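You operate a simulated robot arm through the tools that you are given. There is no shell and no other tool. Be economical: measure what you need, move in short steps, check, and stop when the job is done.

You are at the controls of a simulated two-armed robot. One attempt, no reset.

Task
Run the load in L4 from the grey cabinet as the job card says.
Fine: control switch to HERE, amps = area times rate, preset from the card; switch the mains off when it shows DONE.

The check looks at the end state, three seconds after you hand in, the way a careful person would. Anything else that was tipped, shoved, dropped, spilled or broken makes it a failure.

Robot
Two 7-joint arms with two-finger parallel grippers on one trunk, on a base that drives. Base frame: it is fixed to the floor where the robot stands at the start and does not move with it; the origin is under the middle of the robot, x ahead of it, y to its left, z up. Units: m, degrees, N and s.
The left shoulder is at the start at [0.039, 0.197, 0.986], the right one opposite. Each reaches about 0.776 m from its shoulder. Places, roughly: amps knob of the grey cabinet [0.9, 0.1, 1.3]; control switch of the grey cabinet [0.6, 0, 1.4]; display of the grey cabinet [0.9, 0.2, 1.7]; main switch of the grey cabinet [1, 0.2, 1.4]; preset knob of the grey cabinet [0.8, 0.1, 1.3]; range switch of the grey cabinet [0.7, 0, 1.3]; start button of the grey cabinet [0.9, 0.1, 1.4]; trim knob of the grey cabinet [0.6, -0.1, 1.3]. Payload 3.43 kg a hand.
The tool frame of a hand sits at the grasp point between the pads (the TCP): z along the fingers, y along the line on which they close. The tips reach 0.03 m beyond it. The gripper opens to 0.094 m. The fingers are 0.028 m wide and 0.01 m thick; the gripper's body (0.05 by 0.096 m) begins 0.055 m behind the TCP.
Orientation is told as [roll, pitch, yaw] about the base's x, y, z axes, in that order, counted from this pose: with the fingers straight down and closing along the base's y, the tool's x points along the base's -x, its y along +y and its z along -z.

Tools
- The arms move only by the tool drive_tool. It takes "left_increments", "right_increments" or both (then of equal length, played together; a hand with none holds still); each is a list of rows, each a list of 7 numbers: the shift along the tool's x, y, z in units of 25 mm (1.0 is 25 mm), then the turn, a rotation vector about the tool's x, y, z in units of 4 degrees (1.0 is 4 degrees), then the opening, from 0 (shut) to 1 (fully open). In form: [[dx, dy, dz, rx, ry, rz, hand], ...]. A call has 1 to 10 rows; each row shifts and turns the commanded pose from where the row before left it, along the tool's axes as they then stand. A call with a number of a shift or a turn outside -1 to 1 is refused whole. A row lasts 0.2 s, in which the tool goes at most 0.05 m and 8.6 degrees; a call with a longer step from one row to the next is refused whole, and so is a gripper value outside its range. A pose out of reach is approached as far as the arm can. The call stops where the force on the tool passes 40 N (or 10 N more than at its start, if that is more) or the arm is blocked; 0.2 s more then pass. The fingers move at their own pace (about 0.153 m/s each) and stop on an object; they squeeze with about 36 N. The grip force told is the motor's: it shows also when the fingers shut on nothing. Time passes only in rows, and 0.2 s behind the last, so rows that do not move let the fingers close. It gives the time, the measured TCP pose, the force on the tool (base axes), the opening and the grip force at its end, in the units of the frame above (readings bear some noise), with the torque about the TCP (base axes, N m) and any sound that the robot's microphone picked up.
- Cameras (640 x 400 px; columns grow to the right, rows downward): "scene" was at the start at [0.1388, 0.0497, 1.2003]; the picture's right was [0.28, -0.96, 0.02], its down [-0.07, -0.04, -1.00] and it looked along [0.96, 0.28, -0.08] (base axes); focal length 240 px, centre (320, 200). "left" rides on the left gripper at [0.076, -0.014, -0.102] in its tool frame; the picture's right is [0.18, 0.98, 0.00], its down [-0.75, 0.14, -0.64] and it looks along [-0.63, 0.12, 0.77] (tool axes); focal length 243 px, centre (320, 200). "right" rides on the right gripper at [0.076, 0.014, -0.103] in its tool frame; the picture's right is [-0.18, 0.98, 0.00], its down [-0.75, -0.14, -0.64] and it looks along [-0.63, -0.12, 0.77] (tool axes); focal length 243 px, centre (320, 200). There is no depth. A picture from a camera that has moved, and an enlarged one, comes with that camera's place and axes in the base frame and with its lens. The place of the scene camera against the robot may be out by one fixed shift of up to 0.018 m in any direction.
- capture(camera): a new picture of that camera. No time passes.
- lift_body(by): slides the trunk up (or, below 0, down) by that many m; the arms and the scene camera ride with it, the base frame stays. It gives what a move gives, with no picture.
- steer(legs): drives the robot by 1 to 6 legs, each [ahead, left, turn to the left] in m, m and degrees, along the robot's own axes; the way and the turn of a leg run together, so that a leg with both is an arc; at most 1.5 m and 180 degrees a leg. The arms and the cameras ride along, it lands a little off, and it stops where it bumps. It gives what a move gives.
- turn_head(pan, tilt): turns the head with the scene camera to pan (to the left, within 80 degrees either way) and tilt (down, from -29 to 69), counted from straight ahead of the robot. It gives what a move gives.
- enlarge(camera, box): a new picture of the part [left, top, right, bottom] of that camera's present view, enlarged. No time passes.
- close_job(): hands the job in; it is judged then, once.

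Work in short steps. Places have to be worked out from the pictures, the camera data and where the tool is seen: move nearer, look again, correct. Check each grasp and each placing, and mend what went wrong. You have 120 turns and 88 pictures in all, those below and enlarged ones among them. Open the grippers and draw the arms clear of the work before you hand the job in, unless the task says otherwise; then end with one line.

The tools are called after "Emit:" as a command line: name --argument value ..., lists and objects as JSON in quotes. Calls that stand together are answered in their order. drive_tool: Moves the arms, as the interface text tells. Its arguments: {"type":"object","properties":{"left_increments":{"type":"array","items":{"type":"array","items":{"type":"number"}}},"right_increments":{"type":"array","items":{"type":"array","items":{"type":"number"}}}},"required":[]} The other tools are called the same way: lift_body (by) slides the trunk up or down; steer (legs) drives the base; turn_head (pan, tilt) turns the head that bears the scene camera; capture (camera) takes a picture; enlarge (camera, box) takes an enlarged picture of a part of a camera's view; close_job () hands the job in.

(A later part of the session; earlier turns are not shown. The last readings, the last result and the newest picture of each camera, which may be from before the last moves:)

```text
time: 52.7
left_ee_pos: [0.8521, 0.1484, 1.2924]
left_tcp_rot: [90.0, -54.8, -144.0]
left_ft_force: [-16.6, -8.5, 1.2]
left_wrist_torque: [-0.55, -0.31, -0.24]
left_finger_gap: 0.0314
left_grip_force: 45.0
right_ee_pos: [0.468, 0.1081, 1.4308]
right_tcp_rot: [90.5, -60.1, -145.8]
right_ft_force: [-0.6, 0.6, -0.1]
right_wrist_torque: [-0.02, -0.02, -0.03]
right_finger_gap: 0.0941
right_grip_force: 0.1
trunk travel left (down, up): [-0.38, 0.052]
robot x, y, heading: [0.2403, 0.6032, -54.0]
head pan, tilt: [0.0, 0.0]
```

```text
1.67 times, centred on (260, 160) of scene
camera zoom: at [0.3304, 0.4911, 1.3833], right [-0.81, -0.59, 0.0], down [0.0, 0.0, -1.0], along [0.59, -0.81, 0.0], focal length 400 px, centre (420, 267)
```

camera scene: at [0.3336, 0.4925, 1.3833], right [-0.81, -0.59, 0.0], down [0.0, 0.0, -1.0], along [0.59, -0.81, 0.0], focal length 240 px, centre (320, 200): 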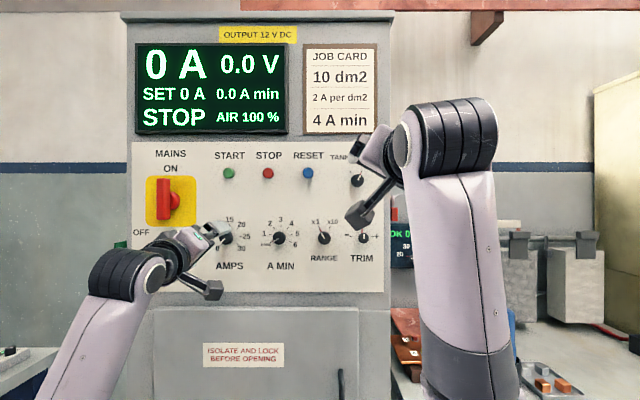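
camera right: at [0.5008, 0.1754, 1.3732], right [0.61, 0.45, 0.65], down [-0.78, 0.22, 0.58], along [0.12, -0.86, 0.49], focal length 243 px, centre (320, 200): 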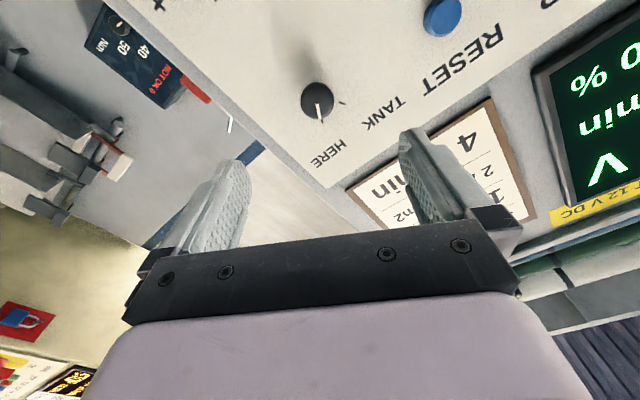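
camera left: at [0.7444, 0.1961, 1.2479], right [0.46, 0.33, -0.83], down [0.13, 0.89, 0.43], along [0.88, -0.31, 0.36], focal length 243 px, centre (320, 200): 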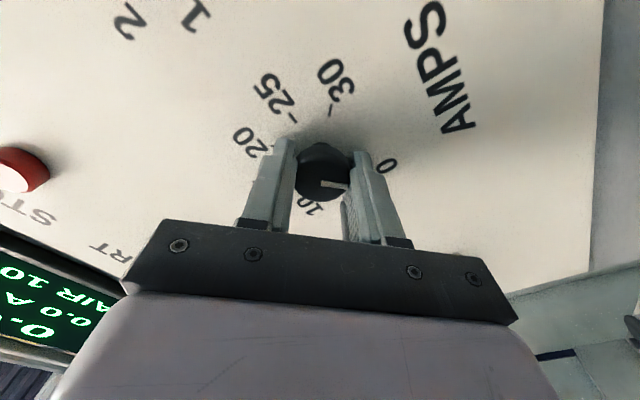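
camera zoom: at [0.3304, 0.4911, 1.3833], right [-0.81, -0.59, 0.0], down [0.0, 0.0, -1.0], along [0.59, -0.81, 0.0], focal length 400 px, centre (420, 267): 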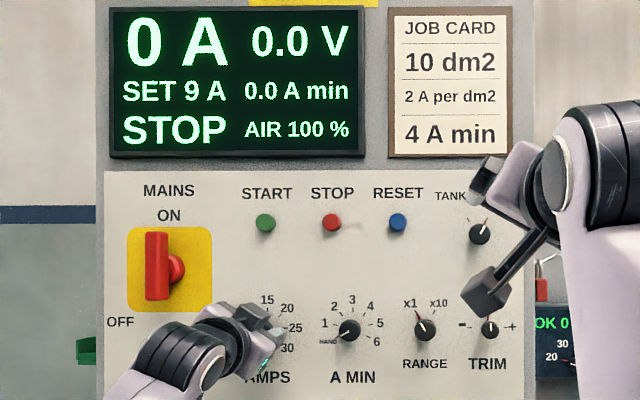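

Display shows SET 9 A after 80°, so ~9°/A. Continue 40° and check.

Emit:
drive_tool --left_increments '[[0, 0, 0, 0, 0, 1, 0], [0, 0, 0, 0, 0, 1, 0], [0, 0, 0, 0, 0, 1, 0], [0, 0, 0, 0, 0, 1, 0], [0, 0, 0, 0, 0, 1, 0], [0, 0, 0, 0, 0, 1, 0], [0, 0, 0, 0, 0, 1, 0], [0, 0, 0, 0, 0, 1, 0], [0, 0, 0, 0, 0, 1, 0], [0, 0, 0, 0, 0, 1, 0]]'

Emit:
enlarge --camera "scene" --box '[130, 40, 390, 280]'

```text
time: 54.9
left_ee_pos: [0.8521, 0.1476, 1.2908]
left_tcp_rot: [89.8, -14.8, -144.0]
left_ft_force: [-22.6, -2.5, -13.8]
left_wrist_torque: [0.09, 0.16, 0.21]
left_finger_gap: 0.0315
left_grip_force: 44.9
right_ee_pos: [0.4676, 0.1085, 1.4308]
right_tcp_rot: [90.4, -60.1, -145.8]
right_ft_force: [-1.0, 0.8, -0.2]
right_wrist_torque: [-0.02, 0.02, 0.01]
right_finger_gap: 0.0942
right_grip_force: 0.0
trunk travel left (down, up): [-0.38, 0.052]
robot x, y, heading: [0.242, 0.6015, -53.8]
head pan, tilt: [0.0, 0.0]
```

```text
1.67 times, centred on (260, 160) of scene
camera zoom: at [0.3309, 0.4909, 1.3832], right [-0.81, -0.59, 0.0], down [0.0, 0.0, -1.0], along [0.59, -0.81, 0.0], focal length 400 px, centre (420, 267)
```

zoom: 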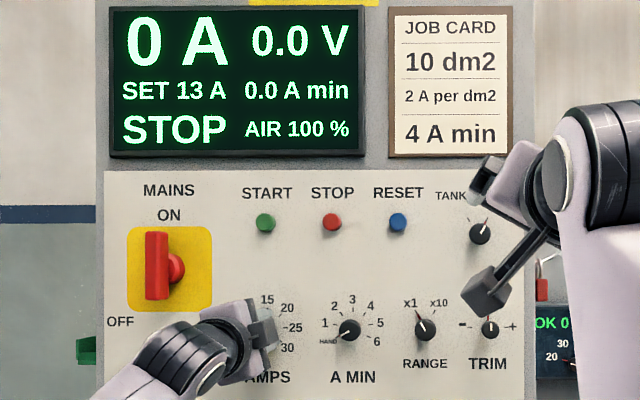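

SET 13 A; 7 A (≈63°) left. Open, back off 15 mm, rotate the hand back 100°, re-grip with a 4 mm centring fix.

Emit:
drive_tool --left_increments '[[0, 0, 0, 0, 0, 0, 1], [0, 0, 0, 0, 0, 0, 1], [0, 0, -0.6, 0, 0, 0, 1], [0, 0, 0, 0, 0, -1, 1], [0, 0, 0, 0, 0, -1, 1], [0, 0, 0, 0, 0, -1, 1], [0, 0, 0, 0, 0, -1, 1], [0, 0, 0, 0, 0, -1, 1], [0, 0, 0, 0, 0, -1, 1], [0, 0, 0, 0, 0, -1, 1]]'

Emit:
drive_tool --left_increments '[[0, 0, 0, 0, 0, -1, 1], [0, 0, 0, 0, 0, -1, 1], [0, 0, 0, 0, 0, -1, 1], [0, 0, 0, 0, 0, -1, 1], [0, 0, 0, 0, 0, -1, 1], [0, 0, 0, 0, 0, -1, 1], [0, 0, 0, 0, 0, -1, 1], [0, 0, 0, 0, 0, -1, 1], [0, 0, 0, 0, 0, -1, 1]]'

Emit:
drive_tool --left_increments '[[0, 0, 0, 0, 0, -1, 1], [0, 0, 0, 0, 0, -1, 1], [0, 0, 0, 0, 0, -1, 1], [0, 0, 0, 0, 0, -1, 1], [0, 0, 0, 0, 0, -1, 1], [0, 0, 0, 0, 0, -1, 1], [0, 0, 0, 0, 0, -1, 1], [0, 0, 0, 0, 0, -1, 1], [0, 0, 0, 0, 0, -1, 1]]'

Emit:
drive_tool --left_increments '[[0.07, -0.145, 0.6, 0, 0, 0, 1], [0, 0, 0, 0, 0, 0, 1]]'

Emit:
capture --camera "left"

```text
time: 57.1
left_ee_pos: [0.8458, 0.1641, 1.2918]
left_tcp_rot: [90.0, -43.1, -143.6]
left_ft_force: [0.3, -0.6, -0.2]
left_wrist_torque: [-0.01, 0.04, 0.03]
left_finger_gap: 0.0939
left_grip_force: 0.1
right_ee_pos: [0.4717, 0.1091, 1.4317]
right_tcp_rot: [90.4, -60.4, -145.9]
right_ft_force: [0.0, 0.1, 0.0]
right_wrist_torque: [0.01, 0.01, 0.02]
right_finger_gap: 0.094
right_grip_force: 0.1
trunk travel left (down, up): [-0.38, 0.052]
robot x, y, heading: [0.2366, 0.601, -54.0]
head pan, tilt: [0.0, 0.0]
```

```text
time: 59.1
left_ee_pos: [0.8476, 0.1646, 1.2918]
left_tcp_rot: [90.0, -79.1, -143.6]
left_ft_force: [0.0, 0.1, 0.4]
left_wrist_torque: [0.0, 0.02, -0.01]
left_finger_gap: 0.094
left_grip_force: 0.0
right_ee_pos: [0.4708, 0.1101, 1.4304]
right_tcp_rot: [90.3, -60.3, -145.9]
right_ft_force: [0.4, 0.3, 1.0]
right_wrist_torque: [-0.01, 0.02, -0.02]
right_finger_gap: 0.0942
right_grip_force: 0.1
trunk travel left (down, up): [-0.38, 0.052]
robot x, y, heading: [0.2413, 0.6004, -54.0]
head pan, tilt: [0.0, 0.0]
```

```text
time: 61.1
left_ee_pos: [0.8485, 0.1651, 1.2913]
left_tcp_rot: [-89.9, -64.9, 36.2]
left_ft_force: [0.3, 0.0, 0.9]
left_wrist_torque: [-0.02, -0.03, 0.01]
left_finger_gap: 0.0941
left_grip_force: 0.1
right_ee_pos: [0.4705, 0.1108, 1.4306]
right_tcp_rot: [90.4, -60.4, -145.8]
right_ft_force: [-0.6, 0.3, -0.4]
right_wrist_torque: [0.01, 0.02, -0.03]
right_finger_gap: 0.0939
right_grip_force: 0.1
trunk travel left (down, up): [-0.38, 0.052]
robot x, y, heading: [0.2397, 0.6013, -53.7]
head pan, tilt: [0.0, 0.0]
```

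```text
time: 61.7
left_ee_pos: [0.8534, 0.1498, 1.2925]
left_tcp_rot: [-90.0, -64.8, 36.3]
left_ft_force: [-0.6, 0.2, 0.3]
left_wrist_torque: [-0.01, 0.0, 0.04]
left_finger_gap: 0.0937
left_grip_force: 0.1
right_ee_pos: [0.4706, 0.1104, 1.432]
right_tcp_rot: [90.4, -60.3, -145.9]
right_ft_force: [0.5, 0.4, 0.2]
right_wrist_torque: [0.02, -0.01, 0.03]
right_finger_gap: 0.094
right_grip_force: 0.1
trunk travel left (down, up): [-0.38, 0.052]
robot x, y, heading: [0.2403, 0.605, -53.8]
head pan, tilt: [0.0, 0.0]
```

```text
58 pictures are left
camera left: at [0.7575, 0.205, 1.2287], right [0.66, 0.48, -0.58], down [-0.02, 0.78, 0.62], along [0.76, -0.4, 0.52], focal length 243 px, centre (320, 200)
```

left: 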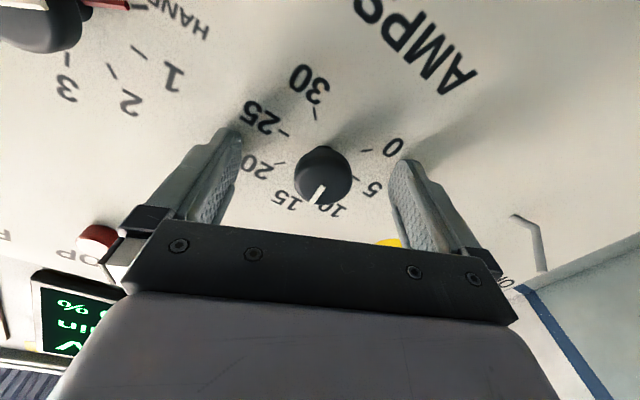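

Aligned. Close and turn ~56°, then read.

Emit:
drive_tool --left_increments '[[0, 0, 0, 0, 0, 0, 0], [0, 0, 0, 0, 0, 0, 0], [0, 0, 0, 0, 0, 0, 0], [0, 0, 0, 0, 0, 1, 0], [0, 0, 0, 0, 0, 1, 0], [0, 0, 0, 0, 0, 1, 0], [0, 0, 0, 0, 0, 1, 0], [0, 0, 0, 0, 0, 1, 0], [0, 0, 0, 0, 0, 1, 0], [0, 0, 0, 0, 0, 1, 0]]'

Emit:
drive_tool --left_increments '[[0, 0, 0, 0, 0, 1, 0], [0, 0, 0, 0, 0, 1, 0], [0, 0, 0, 0, 0, 1, 0], [0, 0, 0, 0, 0, 1, 0], [0, 0, 0, 0, 0, 1, 0], [0, 0, 0, 0, 0, 1, 0], [0, 0, 0, 0, 0, 1, 0]]'

Emit:
enlarge --camera "scene" --box '[130, 40, 390, 280]'

```text
time: 63.9
left_ee_pos: [0.8544, 0.1493, 1.2908]
left_tcp_rot: [88.1, -87.0, -141.9]
left_ft_force: [2.4, -0.7, -2.3]
left_wrist_torque: [-0.5, -0.35, 0.2]
left_finger_gap: 0.0312
left_grip_force: 44.8
right_ee_pos: [0.4723, 0.1105, 1.4309]
right_tcp_rot: [90.4, -60.3, -145.8]
right_ft_force: [-0.8, -0.5, -0.2]
right_wrist_torque: [-0.01, 0.01, -0.02]
right_finger_gap: 0.0938
right_grip_force: 0.0
trunk travel left (down, up): [-0.38, 0.052]
robot x, y, heading: [0.2379, 0.6038, -53.8]
head pan, tilt: [0.0, 0.0]
```

```text
time: 65.5
left_ee_pos: [0.8532, 0.1493, 1.2902]
left_tcp_rot: [89.9, -59.0, -143.7]
left_ft_force: [1.5, 1.9, -3.2]
left_wrist_torque: [-0.24, -0.15, 0.01]
left_finger_gap: 0.0311
left_grip_force: 44.6
right_ee_pos: [0.4708, 0.1094, 1.4317]
right_tcp_rot: [90.4, -60.3, -145.7]
right_ft_force: [0.6, -0.2, 0.9]
right_wrist_torque: [-0.01, 0.01, -0.02]
right_finger_gap: 0.0942
right_grip_force: 0.1
trunk travel left (down, up): [-0.38, 0.052]
robot x, y, heading: [0.2395, 0.6034, -53.9]
head pan, tilt: [0.0, 0.0]
```

```text
1.67 times, centred on (260, 160) of scene
camera zoom: at [0.3341, 0.4927, 1.3832], right [-0.81, -0.59, 0.0], down [0.0, 0.0, -1.0], along [0.59, -0.81, 0.0], focal length 400 px, centre (420, 267)
```

zoom: 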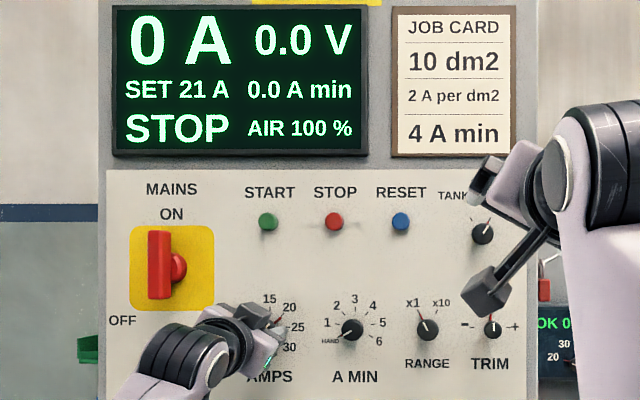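

SET 21 A – turn back about 6° and read.

Emit:
drive_tool --left_increments '[[0, 0, 0, 0, 0, -0.8, 0], [0, 0, 0, 0, 0, -0.8, 0], [0, 0, 0, 0, 0, 0, 0]]'

Emit:
enlarge --camera "scene" --box '[130, 40, 290, 140]'

```text
time: 66.3
left_ee_pos: [0.854, 0.1486, 1.2902]
left_tcp_rot: [89.9, -65.5, -143.7]
left_ft_force: [5.5, -1.9, 1.1]
left_wrist_torque: [0.36, 0.3, 0.23]
left_finger_gap: 0.0311
left_grip_force: 44.8
right_ee_pos: [0.4726, 0.1098, 1.4313]
right_tcp_rot: [90.3, -60.4, -145.7]
right_ft_force: [-0.5, 0.6, 0.6]
right_wrist_torque: [0.03, -0.02, 0.01]
right_finger_gap: 0.0938
right_grip_force: 0.1
trunk travel left (down, up): [-0.38, 0.052]
robot x, y, heading: [0.2407, 0.5994, -53.9]
head pan, tilt: [0.0, 0.0]
```

```text
4.00 times, centred on (210, 90) of scene
camera zoom: at [0.3343, 0.4923, 1.3832], right [-0.81, -0.59, 0.0], down [0.0, 0.0, -1.0], along [0.59, -0.81, 0.0], focal length 961 px, centre (760, 640)
```

zoom: 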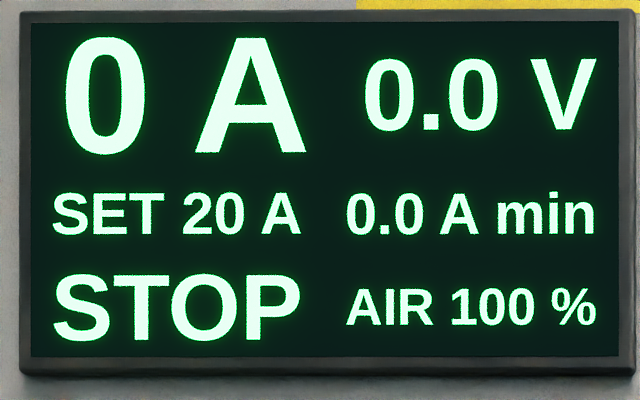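

SET 20 A. Release, retract 9 cm and verify before moving to the preset knob.

Emit:
drive_tool --left_increments '[[0, 0, 0, 0, 0, 0, 1], [0, 0, 0, 0, 0, 0, 1], [0, 0, -0.9, 0, 0, 0, 1], [0, 0, -0.9, 0, 0, 0, 1], [0, 0, -0.9, 0, 0, 0, 1], [0, 0, -0.9, 0, 0, -1, 1], [0, 0, 0, 0, 0, -1, 1], [0, 0, 0, 0, 0, -1, 1], [0, 0, 0, 0, 0, -1, 1], [0, 0, 0, 0, 0, -1, 1]]'

Emit:
drive_tool --left_increments '[[0, 0, 0, 0, 0, -1, 1], [0, 0, 0, 0, 0, -1, 1], [0, 0, 0, 0, 0, -1, 1], [0, 0, 0, 0, 0, -1, 1], [0, 0, 0, 0, 0, -1, 1], [0, 0, 0, 0, 0, -1, 1], [0, 0, 0, 0, 0, -1, 1], [0, 0, 0, 0, 0, -1, 1], [0, 0, 0, 0, 0, -1, 1], [0, 0, 0, 0, 0, -1, 1]]'

Emit:
drive_tool --left_increments '[[0, 0, 0, 0, 0, -1, 1], [0, 0, 0, 0, 0, -1, 1], [0, 0, 0, 0, 0, -0.4, 1], [0.94, -0.94, 0, 0, 0, 0, 1], [0.94, -0.94, 0, 0, 0, 0, 1], [0.94, -0.94, 0, 0, 0, 0, 1], [0.94, -0.94, 0, 0, 0, 0, 1]]'

Emit:
enlarge --camera "scene" --box '[130, 40, 390, 280]'

Emit:
capture --camera "left"

```text
time: 68.5
left_ee_pos: [0.8022, 0.2219, 1.2917]
left_tcp_rot: [89.4, -85.6, -143.2]
left_ft_force: [-0.1, 0.5, 0.3]
left_wrist_torque: [0.01, 0.0, 0.0]
left_finger_gap: 0.0941
left_grip_force: 0.0
right_ee_pos: [0.4712, 0.1097, 1.4305]
right_tcp_rot: [90.4, -60.3, -145.8]
right_ft_force: [-0.3, 0.5, 0.0]
right_wrist_torque: [0.01, -0.01, -0.01]
right_finger_gap: 0.0941
right_grip_force: 0.0
trunk travel left (down, up): [-0.38, 0.052]
robot x, y, heading: [0.2392, 0.6011, -53.9]
head pan, tilt: [0.0, 0.0]
```

```text
time: 70.7
left_ee_pos: [0.8006, 0.2224, 1.2913]
left_tcp_rot: [-90.0, -54.5, 36.2]
left_ft_force: [0.3, 0.0, 0.0]
left_wrist_torque: [0.0, 0.0, 0.0]
left_finger_gap: 0.0938
left_grip_force: 0.1
right_ee_pos: [0.4702, 0.1096, 1.4309]
right_tcp_rot: [90.5, -60.3, -145.8]
right_ft_force: [-0.2, -0.6, 0.2]
right_wrist_torque: [0.0, -0.02, 0.0]
right_finger_gap: 0.094
right_grip_force: 0.0
trunk travel left (down, up): [-0.38, 0.052]
robot x, y, heading: [0.2407, 0.6004, -54.0]
head pan, tilt: [0.0, 0.0]
```

```text
time: 72.5
left_ee_pos: [0.7229, 0.158, 1.3026]
left_tcp_rot: [-91.7, -46.2, 41.1]
left_ft_force: [0.5, 0.9, -0.3]
left_wrist_torque: [-0.02, -0.02, -0.02]
left_finger_gap: 0.0939
left_grip_force: 0.1
right_ee_pos: [0.4698, 0.1086, 1.4312]
right_tcp_rot: [90.4, -60.3, -146.0]
right_ft_force: [0.0, -0.3, 0.0]
right_wrist_torque: [-0.01, -0.01, -0.02]
right_finger_gap: 0.0939
right_grip_force: 0.1
trunk travel left (down, up): [-0.38, 0.052]
robot x, y, heading: [0.2391, 0.6052, -53.8]
head pan, tilt: [0.0, 0.0]
stopped in row 7 (left hand): the arm was blocked; the commanded pose is now the measured one
```

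```text
1.67 times, centred on (260, 160) of scene
camera zoom: at [0.3338, 0.4925, 1.3832], right [-0.81, -0.59, 0.0], down [0.0, 0.0, -1.0], along [0.59, -0.81, 0.0], focal length 400 px, centre (420, 267)
```

zoom: 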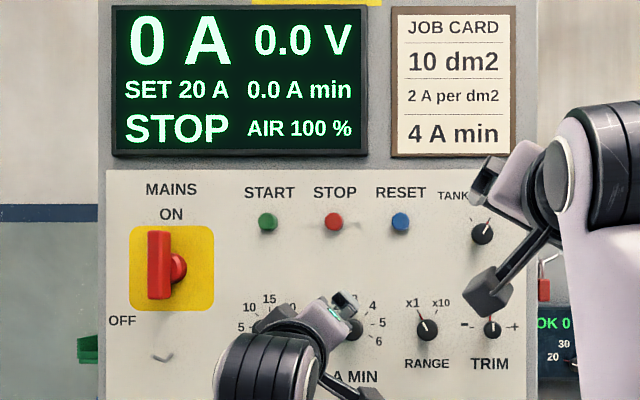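

```text
54 pictures are left
camera left: at [0.6106, 0.1954, 1.2546], right [0.46, 0.36, -0.81], down [0.06, 0.9, 0.43], along [0.89, -0.25, 0.39], focal length 243 px, centre (320, 200)
```

left: 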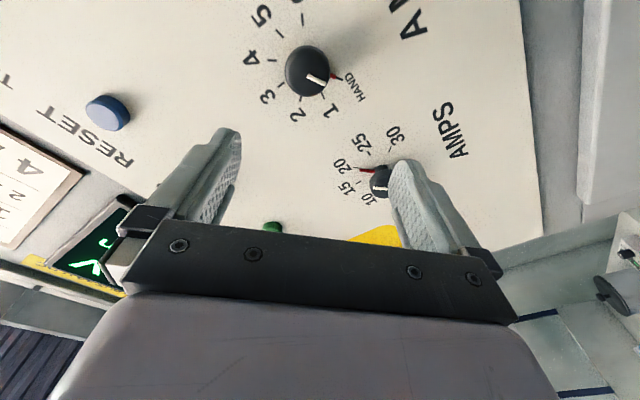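

The left arm got blocked (joint limit) before reaching the preset knob. I'll shift the hand back left, square it up, and drive the base 13 cm right instead.

Emit:
drive_tool --left_increments '[[-0.8, 0.8, 0, 0, 0, 0, 1], [-0.8, 0.8, 0, 0, 0, 0, 1], [-0.8, 0.8, 0, 0, 0, 0, 1], [0.1, 0.6, 0, 0, 0, 0, 1], [0, 0, 0, 0.48, 0.97, 0, 1], [0, 0, 0, 0, 0, 0, 1]]'

Emit:
steer --legs '[[0, -0.13, 0]]'

Emit:
capture --camera "left"

Emit:
capture --camera "scene"

```text
time: 73.9
left_ee_pos: [0.7936, 0.215, 1.2909]
left_tcp_rot: [-89.5, -46.0, 35.0]
left_ft_force: [-0.1, -0.3, 0.2]
left_wrist_torque: [0.02, 0.0, 0.02]
left_finger_gap: 0.0939
left_grip_force: 0.0
right_ee_pos: [0.4702, 0.1088, 1.4306]
right_tcp_rot: [90.4, -60.2, -145.9]
right_ft_force: [0.7, 0.7, -0.3]
right_wrist_torque: [-0.02, 0.01, 0.0]
right_finger_gap: 0.0941
right_grip_force: 0.0
trunk travel left (down, up): [-0.38, 0.052]
robot x, y, heading: [0.2377, 0.6081, -54.0]
head pan, tilt: [0.0, 0.0]
```

```text
time: 75.7
left_ee_pos: [0.6871, 0.1381, 1.2925]
left_tcp_rot: [-89.5, -46.0, 35.2]
left_ft_force: [0.2, -0.8, 0.5]
left_wrist_torque: [0.01, 0.02, 0.03]
left_finger_gap: 0.0941
left_grip_force: 0.0
right_ee_pos: [0.3638, 0.0305, 1.4316]
right_tcp_rot: [90.4, -60.2, -145.8]
right_ft_force: [-0.5, -0.4, 0.2]
right_wrist_torque: [0.01, -0.01, 0.02]
right_finger_gap: 0.0939
right_grip_force: 0.0
trunk travel left (down, up): [-0.38, 0.052]
robot x, y, heading: [0.1316, 0.5214, -53.7]
head pan, tilt: [0.0, 0.0]
```

```text
53 pictures are left
camera left: at [0.5766, 0.185, 1.2473], right [0.47, 0.34, -0.81], down [0.14, 0.88, 0.45], along [0.87, -0.32, 0.37], focal length 243 px, centre (320, 200)
```

left: 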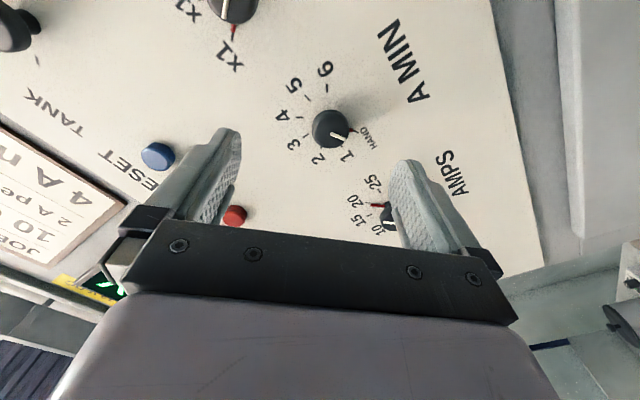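

```text
52 pictures are left
camera scene: at [0.2274, 0.4149, 1.3833], right [-0.81, -0.59, 0.0], down [0.0, 0.0, -1.0], along [0.59, -0.81, 0.0], focal length 240 px, centre (320, 200)
```

scene: 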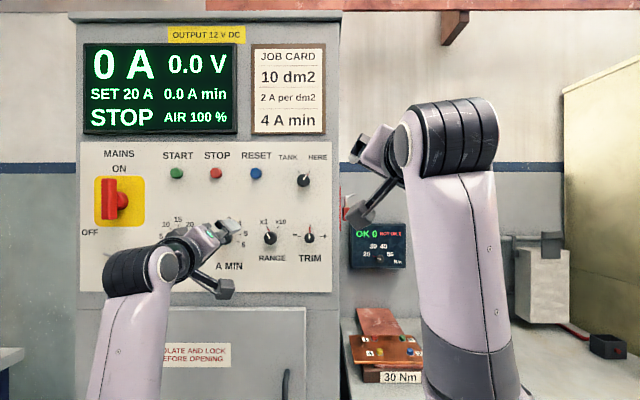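

Knob appears offset; shift (−10, +6 mm in tool x,y) and advance 7 cm, then recheck.

Emit:
drive_tool --left_increments '[[-0.4, 0.25, 0.7, 0, 0, 0, 1], [0, 0, 0.7, 0, 0, 0, 1], [0, 0, 0.7, 0, 0, 0, 1], [0, 0, 0.7, 0, 0, 0, 1]]'

Emit:
capture --camera "left"

```text
time: 76.7
left_ee_pos: [0.7382, 0.0896, 1.2944]
left_tcp_rot: [-89.5, -46.1, 35.1]
left_ft_force: [-0.3, 0.2, -0.7]
left_wrist_torque: [-0.04, 0.0, 0.01]
left_finger_gap: 0.0937
left_grip_force: 0.1
right_ee_pos: [0.3633, 0.0315, 1.4309]
right_tcp_rot: [90.3, -60.3, -145.9]
right_ft_force: [0.2, 0.5, -0.6]
right_wrist_torque: [0.02, 0.0, -0.02]
right_finger_gap: 0.0942
right_grip_force: 0.1
trunk travel left (down, up): [-0.38, 0.052]
robot x, y, heading: [0.1343, 0.5285, -53.8]
head pan, tilt: [0.0, 0.0]
```

```text
51 pictures are left
camera left: at [0.628, 0.1352, 1.2499], right [0.47, 0.34, -0.81], down [0.14, 0.88, 0.45], along [0.87, -0.32, 0.37], focal length 243 px, centre (320, 200)
```

left: 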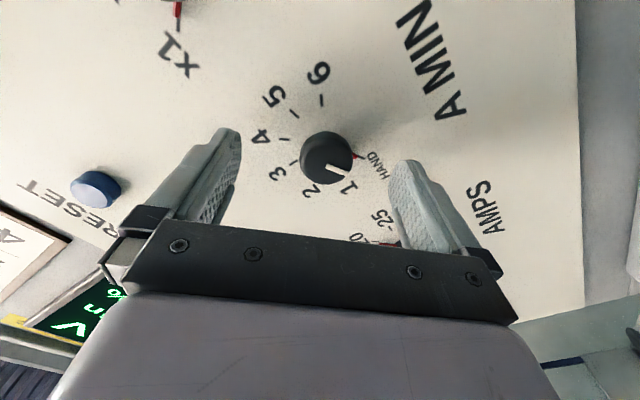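

Nearly centred; small fix, advance 18 mm, close.

Emit:
drive_tool --left_increments '[[-0.15, 0.15, 0.35, 0, 0, 0, 1], [0, 0, 0.35, 0, 0, 0, 1], [0, 0, 0, 0, 0, 0, 0], [0, 0, 0, 0, 0, 0, 0], [0, 0, 0, 0, 0, 0, 0]]'

Emit:
capture --camera "left"

```text
time: 77.9
left_ee_pos: [0.7518, 0.0761, 1.2944]
left_tcp_rot: [-89.6, -46.0, 35.1]
left_ft_force: [1.0, -1.9, 1.8]
left_wrist_torque: [-0.09, -0.05, -0.2]
left_finger_gap: 0.0313
left_grip_force: 44.8
right_ee_pos: [0.3646, 0.03, 1.4315]
right_tcp_rot: [90.4, -60.3, -145.9]
right_ft_force: [0.8, 0.1, 0.3]
right_wrist_torque: [0.03, 0.01, 0.0]
right_finger_gap: 0.0941
right_grip_force: 0.2
trunk travel left (down, up): [-0.38, 0.052]
robot x, y, heading: [0.1343, 0.5214, -53.7]
head pan, tilt: [0.0, 0.0]
```

```text
50 pictures are left
camera left: at [0.6417, 0.1235, 1.2496], right [0.47, 0.34, -0.81], down [0.14, 0.88, 0.45], along [0.87, -0.32, 0.37], focal length 243 px, centre (320, 200)
```

left: 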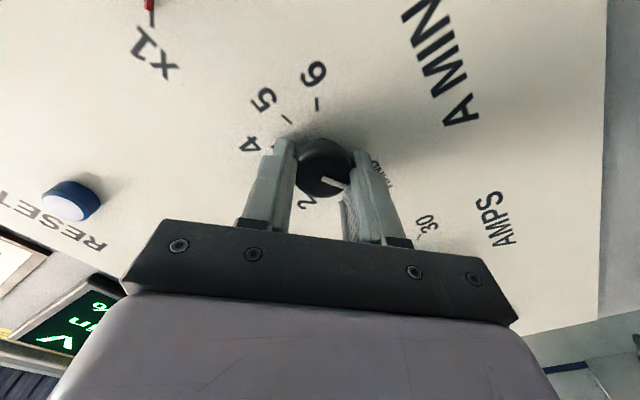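

Good grip. Turn 120° clockwise.

Emit:
drive_tool --left_increments '[[0, 0, 0, 0, 0, 1, 0], [0, 0, 0, 0, 0, 1, 0], [0, 0, 0, 0, 0, 1, 0], [0, 0, 0, 0, 0, 1, 0], [0, 0, 0, 0, 0, 1, 0], [0, 0, 0, 0, 0, 1, 0], [0, 0, 0, 0, 0, 1, 0], [0, 0, 0, 0, 0, 1, 0], [0, 0, 0, 0, 0, 1, 0], [0, 0, 0, 0, 0, 1, 0]]'

Emit:
drive_tool --left_increments '[[0, 0, 0, 0, 0, 1, 0], [0, 0, 0, 0, 0, 1, 0], [0, 0, 0, 0, 0, 1, 0], [0, 0, 0, 0, 0, 1, 0], [0, 0, 0, 0, 0, 1, 0], [0, 0, 0, 0, 0, 1, 0], [0, 0, 0, 0, 0, 1, 0], [0, 0, 0, 0, 0, 1, 0], [0, 0, 0, 0, 0, 1, 0], [0, 0, 0, 0, 0, 1, 0]]'

Emit:
drive_tool --left_increments '[[0, 0, 0, 0, 0, 1, 0], [0, 0, 0, 0, 0, 1, 0], [0, 0, 0, 0, 0, 1, 0], [0, 0, 0, 0, 0, 1, 0], [0, 0, 0, 0, 0, 1, 0], [0, 0, 0, 0, 0, 1, 0], [0, 0, 0, 0, 0, 1, 0], [0, 0, 0, 0, 0, 1, 0], [0, 0, 0, 0, 0, 1, 0], [0, 0, 0, 0, 0, 1, 0]]'

Emit:
capture --camera "left"

```text
time: 80.1
left_ee_pos: [0.7473, 0.0756, 1.2963]
left_tcp_rot: [-87.1, -86.4, 32.5]
left_ft_force: [-1.7, -12.4, 11.1]
left_wrist_torque: [-0.4, -0.23, 0.35]
left_finger_gap: 0.0314
left_grip_force: 45.3
right_ee_pos: [0.3618, 0.0295, 1.4306]
right_tcp_rot: [90.3, -60.1, -145.9]
right_ft_force: [0.3, 0.3, 0.8]
right_wrist_torque: [-0.01, -0.03, 0.03]
right_finger_gap: 0.0939
right_grip_force: 0.0
trunk travel left (down, up): [-0.38, 0.052]
robot x, y, heading: [0.1352, 0.528, -54.0]
head pan, tilt: [0.0, 0.0]
```

```text
time: 82.3
left_ee_pos: [0.7457, 0.0717, 1.2957]
left_tcp_rot: [89.2, -53.6, -144.3]
left_ft_force: [-15.0, -16.7, 4.5]
left_wrist_torque: [0.06, 0.17, 0.44]
left_finger_gap: 0.0313
left_grip_force: 45.0
right_ee_pos: [0.3603, 0.0276, 1.4315]
right_tcp_rot: [90.4, -60.1, -145.9]
right_ft_force: [0.3, -0.4, -0.4]
right_wrist_torque: [-0.01, -0.01, -0.02]
right_finger_gap: 0.094
right_grip_force: 0.1
trunk travel left (down, up): [-0.38, 0.052]
robot x, y, heading: [0.1331, 0.5261, -54.0]
head pan, tilt: [0.0, 0.0]
```

```text
time: 84.3
left_ee_pos: [0.745, 0.0722, 1.2915]
left_tcp_rot: [89.3, -17.2, -145.2]
left_ft_force: [-7.2, 0.6, -0.9]
left_wrist_torque: [-0.01, -0.03, -0.12]
left_finger_gap: 0.0313
left_grip_force: 45.5
right_ee_pos: [0.362, 0.0292, 1.4327]
right_tcp_rot: [90.6, -60.3, -146.1]
right_ft_force: [-0.8, 0.9, 0.1]
right_wrist_torque: [0.0, 0.01, 0.01]
right_finger_gap: 0.0941
right_grip_force: 0.0
trunk travel left (down, up): [-0.38, 0.052]
robot x, y, heading: [0.1337, 0.5303, -53.7]
head pan, tilt: [0.0, 0.0]
stopped in row 10 (left hand): the force on the tool passed its limit at 40 N (the readings are from after the stop); the commanded pose is now the measured one
```

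```text
49 pictures are left
camera left: at [0.7431, 0.1949, 1.2568], right [0.39, 0.26, 0.89], down [-0.92, 0.14, 0.36], along [-0.03, -0.96, 0.29], focal length 243 px, centre (320, 200)
```

left: 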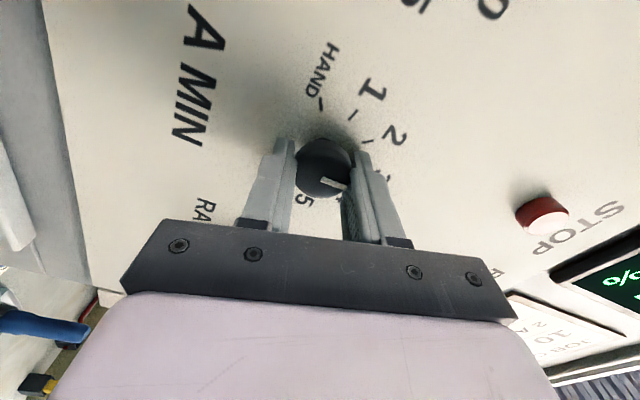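

Knob followed ~117°. Release, back off, rotate the hand back 80°, and look.

Emit:
drive_tool --left_increments '[[0, 0, 0, 0, 0, 0, 1], [0, 0, 0, 0, 0, 0, 1], [0, 0, -0.6, 0, 0, 0, 1], [0, 0, 0, 0, 0, -1, 1], [0, 0, 0, 0, 0, -1, 1], [0, 0, 0, 0, 0, -1, 1], [0, 0, 0, 0, 0, -1, 1], [0, 0, 0, 0, 0, -1, 1], [0, 0, 0, 0, 0, -1, 1], [0, 0, 0, 0, 0, -1, 1]]'

Emit:
drive_tool --left_increments '[[0, 0, 0, 0, 0, -1, 1], [0, 0, 0, 0, 0, -1, 1], [0, 0, 0, 0, 0, -1, 1], [0, 0, 0, 0, 0, -1, 1], [0, 0, 0, 0, 0, -1, 1], [0, 0, 0, 0, 0, -1, 1], [0, 0, 0, 0, 0, -1, 1], [0, 0, 0, 0, 0, -1, 1], [0, 0, 0, 0, 0, -1, 1], [0, 0, 0, 0, 0, -1, 1]]'

Emit:
drive_tool --left_increments '[[0, 0, 0, 0, 0, -1, 1], [0, 0, 0, 0, 0, -1, 1], [0, 0, 0, 0, 0, -1, 1]]'

Emit:
capture --camera "left"

```text
time: 84.8
left_ee_pos: [0.7432, 0.0713, 1.2765]
left_tcp_rot: [87.2, -17.1, -144.6]
left_ft_force: [-22.7, 24.7, -21.9]
left_wrist_torque: [-0.75, -0.3, 0.5]
left_finger_gap: 0.0802
left_grip_force: 0.1
right_ee_pos: [0.3622, 0.0343, 1.432]
right_tcp_rot: [90.7, -60.4, -146.2]
right_ft_force: [0.2, -0.2, 0.4]
right_wrist_torque: [0.02, -0.03, 0.0]
right_finger_gap: 0.0942
right_grip_force: 0.1
trunk travel left (down, up): [-0.38, 0.052]
robot x, y, heading: [0.1331, 0.5222, -53.7]
head pan, tilt: [0.0, 0.0]
stopped in row 1 (left hand): the force on the tool passed its limit at 53 N (the readings are from after the stop); the commanded pose is now the measured one
```

```text
time: 87.0
left_ee_pos: [0.7415, 0.072, 1.2824]
left_tcp_rot: [86.5, -56.9, -142.2]
left_ft_force: [-10.8, 3.6, 6.1]
left_wrist_torque: [-0.18, -0.76, 0.14]
left_finger_gap: 0.0926
left_grip_force: 0.1
right_ee_pos: [0.3601, 0.0323, 1.4308]
right_tcp_rot: [90.6, -60.3, -146.2]
right_ft_force: [-0.1, -0.6, 0.5]
right_wrist_torque: [0.03, -0.02, 0.0]
right_finger_gap: 0.094
right_grip_force: 0.1
trunk travel left (down, up): [-0.38, 0.052]
robot x, y, heading: [0.1343, 0.527, -53.5]
head pan, tilt: [0.0, 0.0]
```

```text
time: 87.8
left_ee_pos: [0.7438, 0.07, 1.2824]
left_tcp_rot: [84.6, -69.0, -140.3]
left_ft_force: [-11.6, 4.9, 8.3]
left_wrist_torque: [-0.15, -0.83, 0.25]
left_finger_gap: 0.0918
left_grip_force: 0.1
right_ee_pos: [0.3609, 0.0323, 1.432]
right_tcp_rot: [90.7, -60.3, -146.3]
right_ft_force: [0.5, -0.4, -0.2]
right_wrist_torque: [0.01, -0.02, 0.0]
right_finger_gap: 0.0939
right_grip_force: 0.1
trunk travel left (down, up): [-0.38, 0.052]
robot x, y, heading: [0.1327, 0.5258, -53.7]
head pan, tilt: [0.0, 0.0]
```

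```text
48 pictures are left
camera left: at [0.6951, 0.165, 1.2095], right [0.81, 0.56, 0.18], down [-0.46, 0.43, 0.78], along [0.35, -0.71, 0.61], focal length 243 px, centre (320, 200)
```

left: 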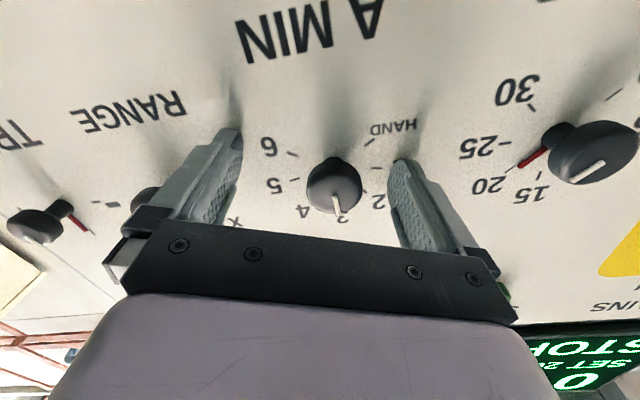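

The tips press the panel slightly and the hand sagged; pointer is at 3. Back off 20 mm and recheck everything.

Emit:
drive_tool --left_increments '[[0, 0, -0.4, 0, 0, 0, 1], [0, 0, -0.4, 0, 0, 0, 1], [0, 0, -0.4, 0, 0, 0, 1]]'

Emit:
capture --camera "left"

Emit:
capture --camera "scene"

```text
time: 88.5
left_ee_pos: [0.729, 0.0947, 1.2807]
left_tcp_rot: [83.6, -69.0, -139.3]
left_ft_force: [-0.6, 0.4, 0.0]
left_wrist_torque: [0.0, -0.01, 0.01]
left_finger_gap: 0.0937
left_grip_force: 0.0
right_ee_pos: [0.3631, 0.0305, 1.4318]
right_tcp_rot: [90.4, -60.4, -146.0]
right_ft_force: [0.4, -0.1, -0.6]
right_wrist_torque: [0.01, -0.04, 0.03]
right_finger_gap: 0.0941
right_grip_force: 0.0
trunk travel left (down, up): [-0.38, 0.052]
robot x, y, heading: [0.1329, 0.523, -53.8]
head pan, tilt: [0.0, 0.0]
```

```text
47 pictures are left
camera left: at [0.6812, 0.1891, 1.2084], right [0.81, 0.56, 0.18], down [-0.46, 0.43, 0.78], along [0.36, -0.71, 0.6], focal length 243 px, centre (320, 200)
```

left: 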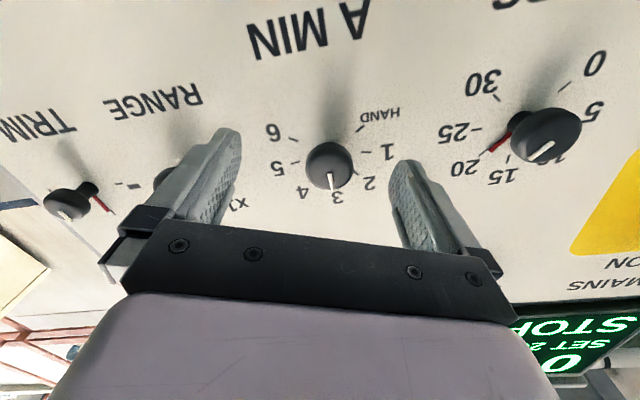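

```text
46 pictures are left
camera scene: at [0.2272, 0.4157, 1.3833], right [-0.81, -0.59, 0.0], down [0.0, 0.0, -1.0], along [0.59, -0.81, 0.0], focal length 240 px, centre (320, 200)
```

scene: 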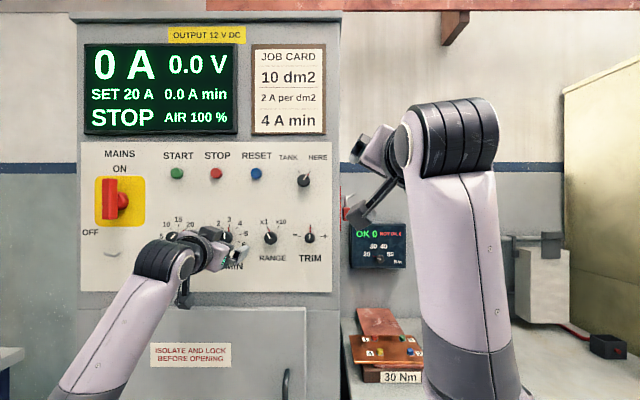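

Preset at 3, SET still 20 A. Re-square the hand, raise 12 mm to the knob axis, rotate −16°, check alignment.

Emit:
drive_tool --left_increments '[[-0.47, 0.18, 0, 0, 0, 0, 1], [0, 0, 0, -0.5, -0.26, 0, 1], [0, 0, 0, 0, 0, -1, 1], [0, 0, 0, 0, 0, -1, 1], [0, 0, 0, 0, 0, -1, 1], [0, 0, 0, 0, 0, -1, 1], [0, 0, 0, 0, 0, 0, 1]]'

Emit:
capture --camera "left"

```text
time: 90.2
left_ee_pos: [0.7282, 0.0939, 1.2941]
left_tcp_rot: [84.1, -85.3, -137.9]
left_ft_force: [-0.2, -0.3, -0.9]
left_wrist_torque: [0.04, -0.06, 0.0]
left_finger_gap: 0.0941
left_grip_force: 0.2
right_ee_pos: [0.3632, 0.0317, 1.4312]
right_tcp_rot: [90.4, -60.4, -146.0]
right_ft_force: [-0.1, 0.2, -1.2]
right_wrist_torque: [0.02, -0.01, -0.02]
right_finger_gap: 0.0937
right_grip_force: 0.1
trunk travel left (down, up): [-0.38, 0.052]
robot x, y, heading: [0.1364, 0.5275, -54.0]
head pan, tilt: [0.0, 0.0]
```

```text
45 pictures are left
camera left: at [0.6624, 0.172, 1.2173], right [0.8, 0.59, -0.1], down [-0.31, 0.56, 0.77], along [0.51, -0.58, 0.63], focal length 243 px, centre (320, 200)
```

left: 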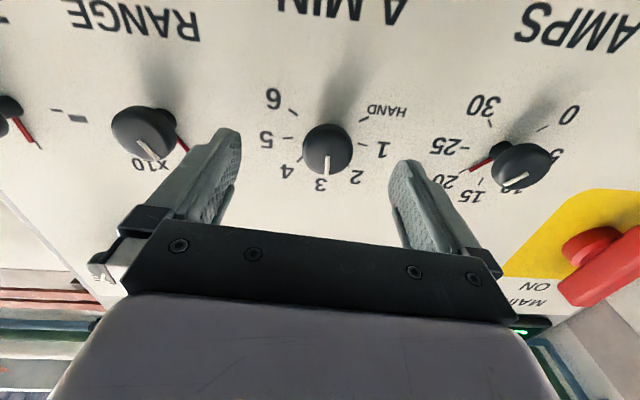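

Centre 5 mm, advance 27 mm, close, and turn 40°.

Emit:
drive_tool --left_increments '[[-0.08, 0.18, 0.54, 0, 0, 0, 1], [0, 0, 0.54, 0, 0, 0, 1], [0, 0, 0, 0, 0, 0, 0], [0, 0, 0, 0, 0, 0, 0], [0, 0, 0, 0, 0, 0, 0]]'

Emit:
drive_tool --left_increments '[[0, 0, 0, 0, 0, 1, 0], [0, 0, 0, 0, 0, 1, 0], [0, 0, 0, 0, 0, 1, 0], [0, 0, 0, 0, 0, 1, 0], [0, 0, 0, 0, 0, 1, 0], [0, 0, 0, 0, 0, 1, 0], [0, 0, 0, 0, 0, 1, 0], [0, 0, 0, 0, 0, 1, 0], [0, 0, 0, 0, 0, 1, 0], [0, 0, 0, 0, 0, 1, 0]]'

Emit:
capture --camera "left"

```text
time: 91.3
left_ee_pos: [0.7472, 0.075, 1.2943]
left_tcp_rot: [84.1, -85.1, -138.0]
left_ft_force: [0.5, 0.1, 0.1]
left_wrist_torque: [0.0, 0.03, 0.01]
left_finger_gap: 0.031
left_grip_force: 45.1
right_ee_pos: [0.3645, 0.0314, 1.4312]
right_tcp_rot: [90.5, -60.3, -145.9]
right_ft_force: [0.8, 0.3, 0.3]
right_wrist_torque: [0.03, -0.01, -0.01]
right_finger_gap: 0.0939
right_grip_force: 0.0
trunk travel left (down, up): [-0.38, 0.052]
robot x, y, heading: [0.1322, 0.5206, -54.0]
head pan, tilt: [0.0, 0.0]
```

```text
time: 93.5
left_ee_pos: [0.7443, 0.074, 1.2943]
left_tcp_rot: [89.0, -45.0, -143.3]
left_ft_force: [-19.5, 4.4, -17.4]
left_wrist_torque: [0.25, 0.3, 0.03]
left_finger_gap: 0.0313
left_grip_force: 45.0
right_ee_pos: [0.362, 0.0298, 1.4319]
right_tcp_rot: [90.4, -60.2, -145.9]
right_ft_force: [0.2, -1.1, 0.3]
right_wrist_torque: [0.0, 0.02, -0.02]
right_finger_gap: 0.094
right_grip_force: 0.0
trunk travel left (down, up): [-0.38, 0.052]
robot x, y, heading: [0.1334, 0.5228, -53.8]
head pan, tilt: [0.0, 0.0]
```

```text
44 pictures are left
camera left: at [0.7207, 0.1818, 1.231], right [0.67, 0.48, 0.57], down [-0.72, 0.26, 0.64], along [0.16, -0.84, 0.52], focal length 243 px, centre (320, 200)
```

left: 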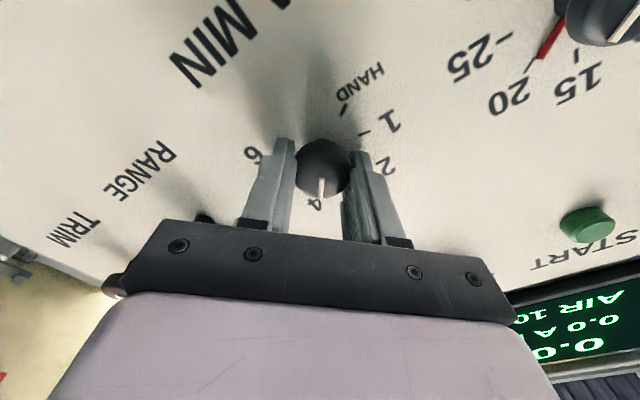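

Pointer looks at 4. Release and retract 8 cm, then verify.

Emit:
drive_tool --left_increments '[[0, 0, 0, 0, 0, 0, 0.6], [0, 0, 0, 0, 0, 0, 0.6], [0, 0, -0.8, 0, 0, 0, 0.6], [0, 0, -0.8, 0, 0, 0, 0.6], [0, 0, -0.8, 0, 0, 0, 0.6], [0, 0, -0.8, 0, 0, 0, 0.6]]'

Emit:
capture --camera "left"

Emit:
enlarge --camera "scene" --box '[80, 40, 340, 280]'

```text
time: 95.0
left_ee_pos: [0.7005, 0.1384, 1.2973]
left_tcp_rot: [89.3, -45.0, -143.3]
left_ft_force: [0.1, -0.5, -0.6]
left_wrist_torque: [-0.02, 0.02, 0.03]
left_finger_gap: 0.0563
left_grip_force: 0.0
right_ee_pos: [0.3627, 0.0305, 1.4309]
right_tcp_rot: [90.4, -60.5, -146.0]
right_ft_force: [-0.2, -1.5, 0.2]
right_wrist_torque: [-0.01, -0.04, -0.01]
right_finger_gap: 0.094
right_grip_force: 0.0
trunk travel left (down, up): [-0.38, 0.052]
robot x, y, heading: [0.1297, 0.5249, -53.7]
head pan, tilt: [0.0, 0.0]
```

```text
43 pictures are left
camera left: at [0.6758, 0.2473, 1.2342], right [0.67, 0.48, 0.56], down [-0.72, 0.26, 0.64], along [0.16, -0.84, 0.52], focal length 243 px, centre (320, 200)
```

left: 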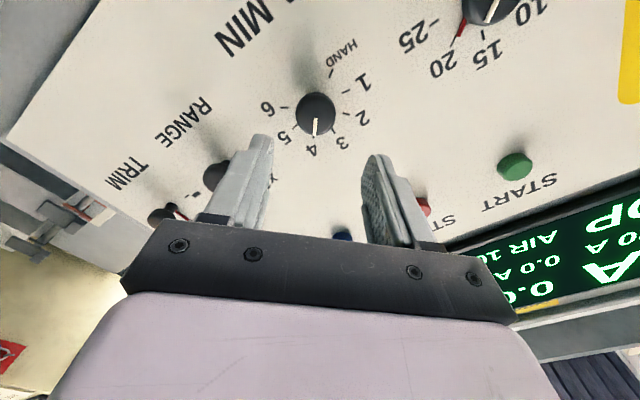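

```text
1.67 times, centred on (210, 160) of scene
camera zoom: at [0.2273, 0.4158, 1.3833], right [-0.81, -0.59, 0.0], down [0.0, 0.0, -1.0], along [0.59, -0.81, 0.0], focal length 400 px, centre (503, 267)
```

zoom: 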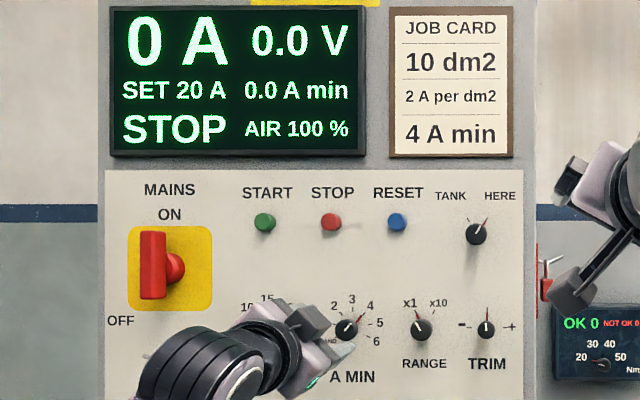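

All settings right: HERE, 20 A, 4 A min, x1. Drive 15 cm left, square the left hand (−45°), close it, and raise it in front of START.

Emit:
steer --legs '[[0, 0.15, 0]]'

Emit:
drive_tool --left_increments '[[0, 0, 0, 0, 0, -1, 0], [0, 0, 0, 0, 0, -1, 0], [0, 0, 0, 0, 0, -1, 0], [0, 0, 0, 0, 0, -1, 0], [0, 0, 0, 0, 0, -1, 0], [0, 0, 0, 0, 0, -1, 0], [0, 0, 0, 0, 0, -1, 0], [0, 0, 0, 0, 0, -1, 0], [0, 0, 0, 0, 0, -1, 0], [0, 0, 0, 0, 0, -1, 0]]'

Emit:
drive_tool --left_increments '[[0, 0, 0, 0, 0, -1, 0], [0, 0, 0, 0, 0, -0.25, 0], [-0.9, -0.16, 0, 0, 0, 0, 0], [-0.9, -0.16, 0, 0, 0, 0, 0], [-0.9, -0.16, 0, 0, 0, 0, 0], [-0.9, -0.16, 0, 0, 0, 0, 0], [-0.9, -0.16, 0, 0, 0, 0, 0], [-0.9, -0.16, 0, 0, 0, 0, 0], [-0.88, -0.2, 0, 0, 0, 0, 0]]'

Emit:
capture --camera "left"

Emit:
capture --camera "scene"

```text
time: 96.9
left_ee_pos: [0.821, 0.2258, 1.2966]
left_tcp_rot: [89.4, -45.1, -143.5]
left_ft_force: [0.0, -0.2, -0.1]
left_wrist_torque: [-0.01, -0.02, -0.03]
left_finger_gap: 0.0565
left_grip_force: 0.1
right_ee_pos: [0.4853, 0.119, 1.4309]
right_tcp_rot: [90.3, -60.4, -146.2]
right_ft_force: [0.7, 1.4, -0.1]
right_wrist_torque: [-0.03, -0.01, -0.03]
right_finger_gap: 0.0941
right_grip_force: 0.0
trunk travel left (down, up): [-0.38, 0.052]
robot x, y, heading: [0.2565, 0.6112, -54.2]
head pan, tilt: [0.0, 0.0]
```

```text
time: 99.1
left_ee_pos: [0.8205, 0.2258, 1.2973]
left_tcp_rot: [84.1, -85.1, -138.2]
left_ft_force: [-0.3, 0.0, 0.2]
left_wrist_torque: [-0.01, -0.02, 0.0]
left_finger_gap: 0.0
left_grip_force: 33.1
right_ee_pos: [0.4833, 0.1189, 1.4315]
right_tcp_rot: [90.3, -60.2, -146.2]
right_ft_force: [-0.5, 0.2, 0.3]
right_wrist_torque: [-0.01, 0.0, -0.01]
right_finger_gap: 0.0939
right_grip_force: 0.1
trunk travel left (down, up): [-0.38, 0.052]
robot x, y, heading: [0.2553, 0.6137, -54.2]
head pan, tilt: [0.0, 0.0]
```

```text
time: 101.1
left_ee_pos: [0.7982, 0.206, 1.4579]
left_tcp_rot: [-12.2, -89.5, -42.0]
left_ft_force: [0.0, -0.3, -0.5]
left_wrist_torque: [0.0, 0.02, 0.01]
left_finger_gap: 0.0002
left_grip_force: 33.7
right_ee_pos: [0.4825, 0.1204, 1.431]
right_tcp_rot: [90.4, -60.3, -146.2]
right_ft_force: [0.0, -0.7, 0.2]
right_wrist_torque: [0.0, 0.01, 0.02]
right_finger_gap: 0.0938
right_grip_force: 0.0
trunk travel left (down, up): [-0.38, 0.052]
robot x, y, heading: [0.2573, 0.6153, -54.0]
head pan, tilt: [0.0, 0.0]
```

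```text
41 pictures are left
camera left: at [0.7275, 0.2802, 1.3806], right [0.79, 0.58, -0.19], down [-0.26, 0.6, 0.76], along [0.55, -0.55, 0.62], focal length 243 px, centre (320, 200)
```

left: 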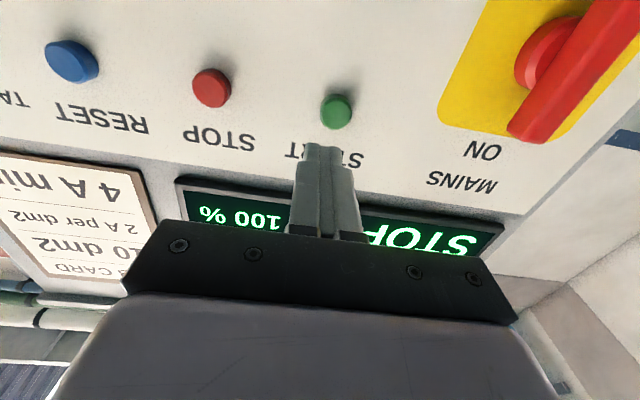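

```text
40 pictures are left
camera scene: at [0.3488, 0.5044, 1.3833], right [-0.81, -0.59, 0.0], down [0.0, 0.0, -1.0], along [0.59, -0.81, 0.0], focal length 240 px, centre (320, 200)
```

scene: 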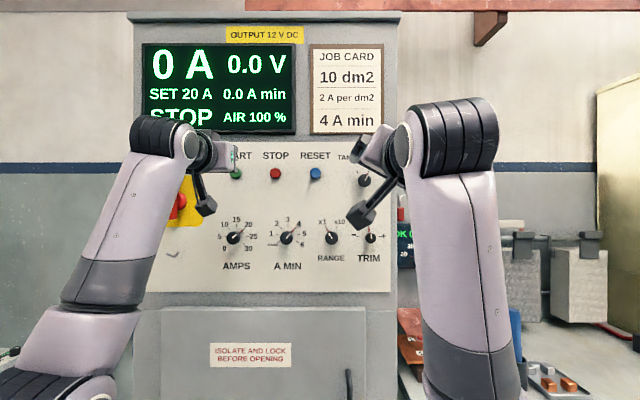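

START is slightly left/below of the finger axis. Shift and advance 6 cm, recheck.

Emit:
drive_tool --left_increments '[[0.3, 0.52, 0.8, 0, 0, 0, 0], [0, 0, 0.8, 0, 0, 0, 0], [0, 0, 0.8, 0, 0, 0, 0]]'

Emit:
capture --camera "left"

```text
time: 101.9
left_ee_pos: [0.8456, 0.1653, 1.4454]
left_tcp_rot: [-13.7, -89.5, -40.2]
left_ft_force: [-0.2, -0.4, 0.2]
left_wrist_torque: [-0.01, -0.01, -0.01]
left_finger_gap: 0.0001
left_grip_force: 33.6
right_ee_pos: [0.4841, 0.1194, 1.4311]
right_tcp_rot: [90.3, -60.4, -146.2]
right_ft_force: [-0.8, -0.3, 0.1]
right_wrist_torque: [-0.02, 0.03, 0.0]
right_finger_gap: 0.0943
right_grip_force: 0.0
trunk travel left (down, up): [-0.38, 0.052]
robot x, y, heading: [0.2574, 0.6166, -54.3]
head pan, tilt: [0.0, 0.0]
```

```text
39 pictures are left
camera left: at [0.7747, 0.2398, 1.3701], right [0.79, 0.58, -0.19], down [-0.26, 0.6, 0.76], along [0.55, -0.55, 0.62], focal length 243 px, centre (320, 200)
```

left: 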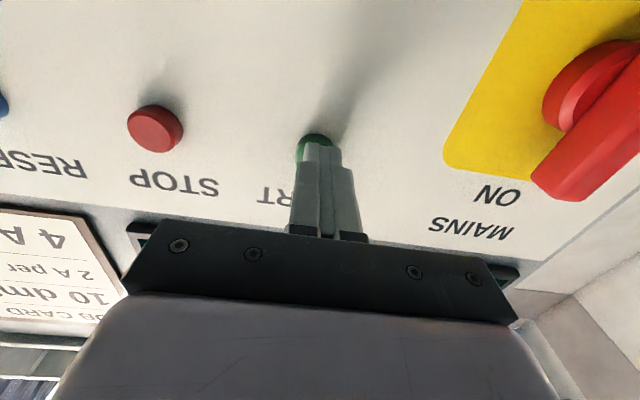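

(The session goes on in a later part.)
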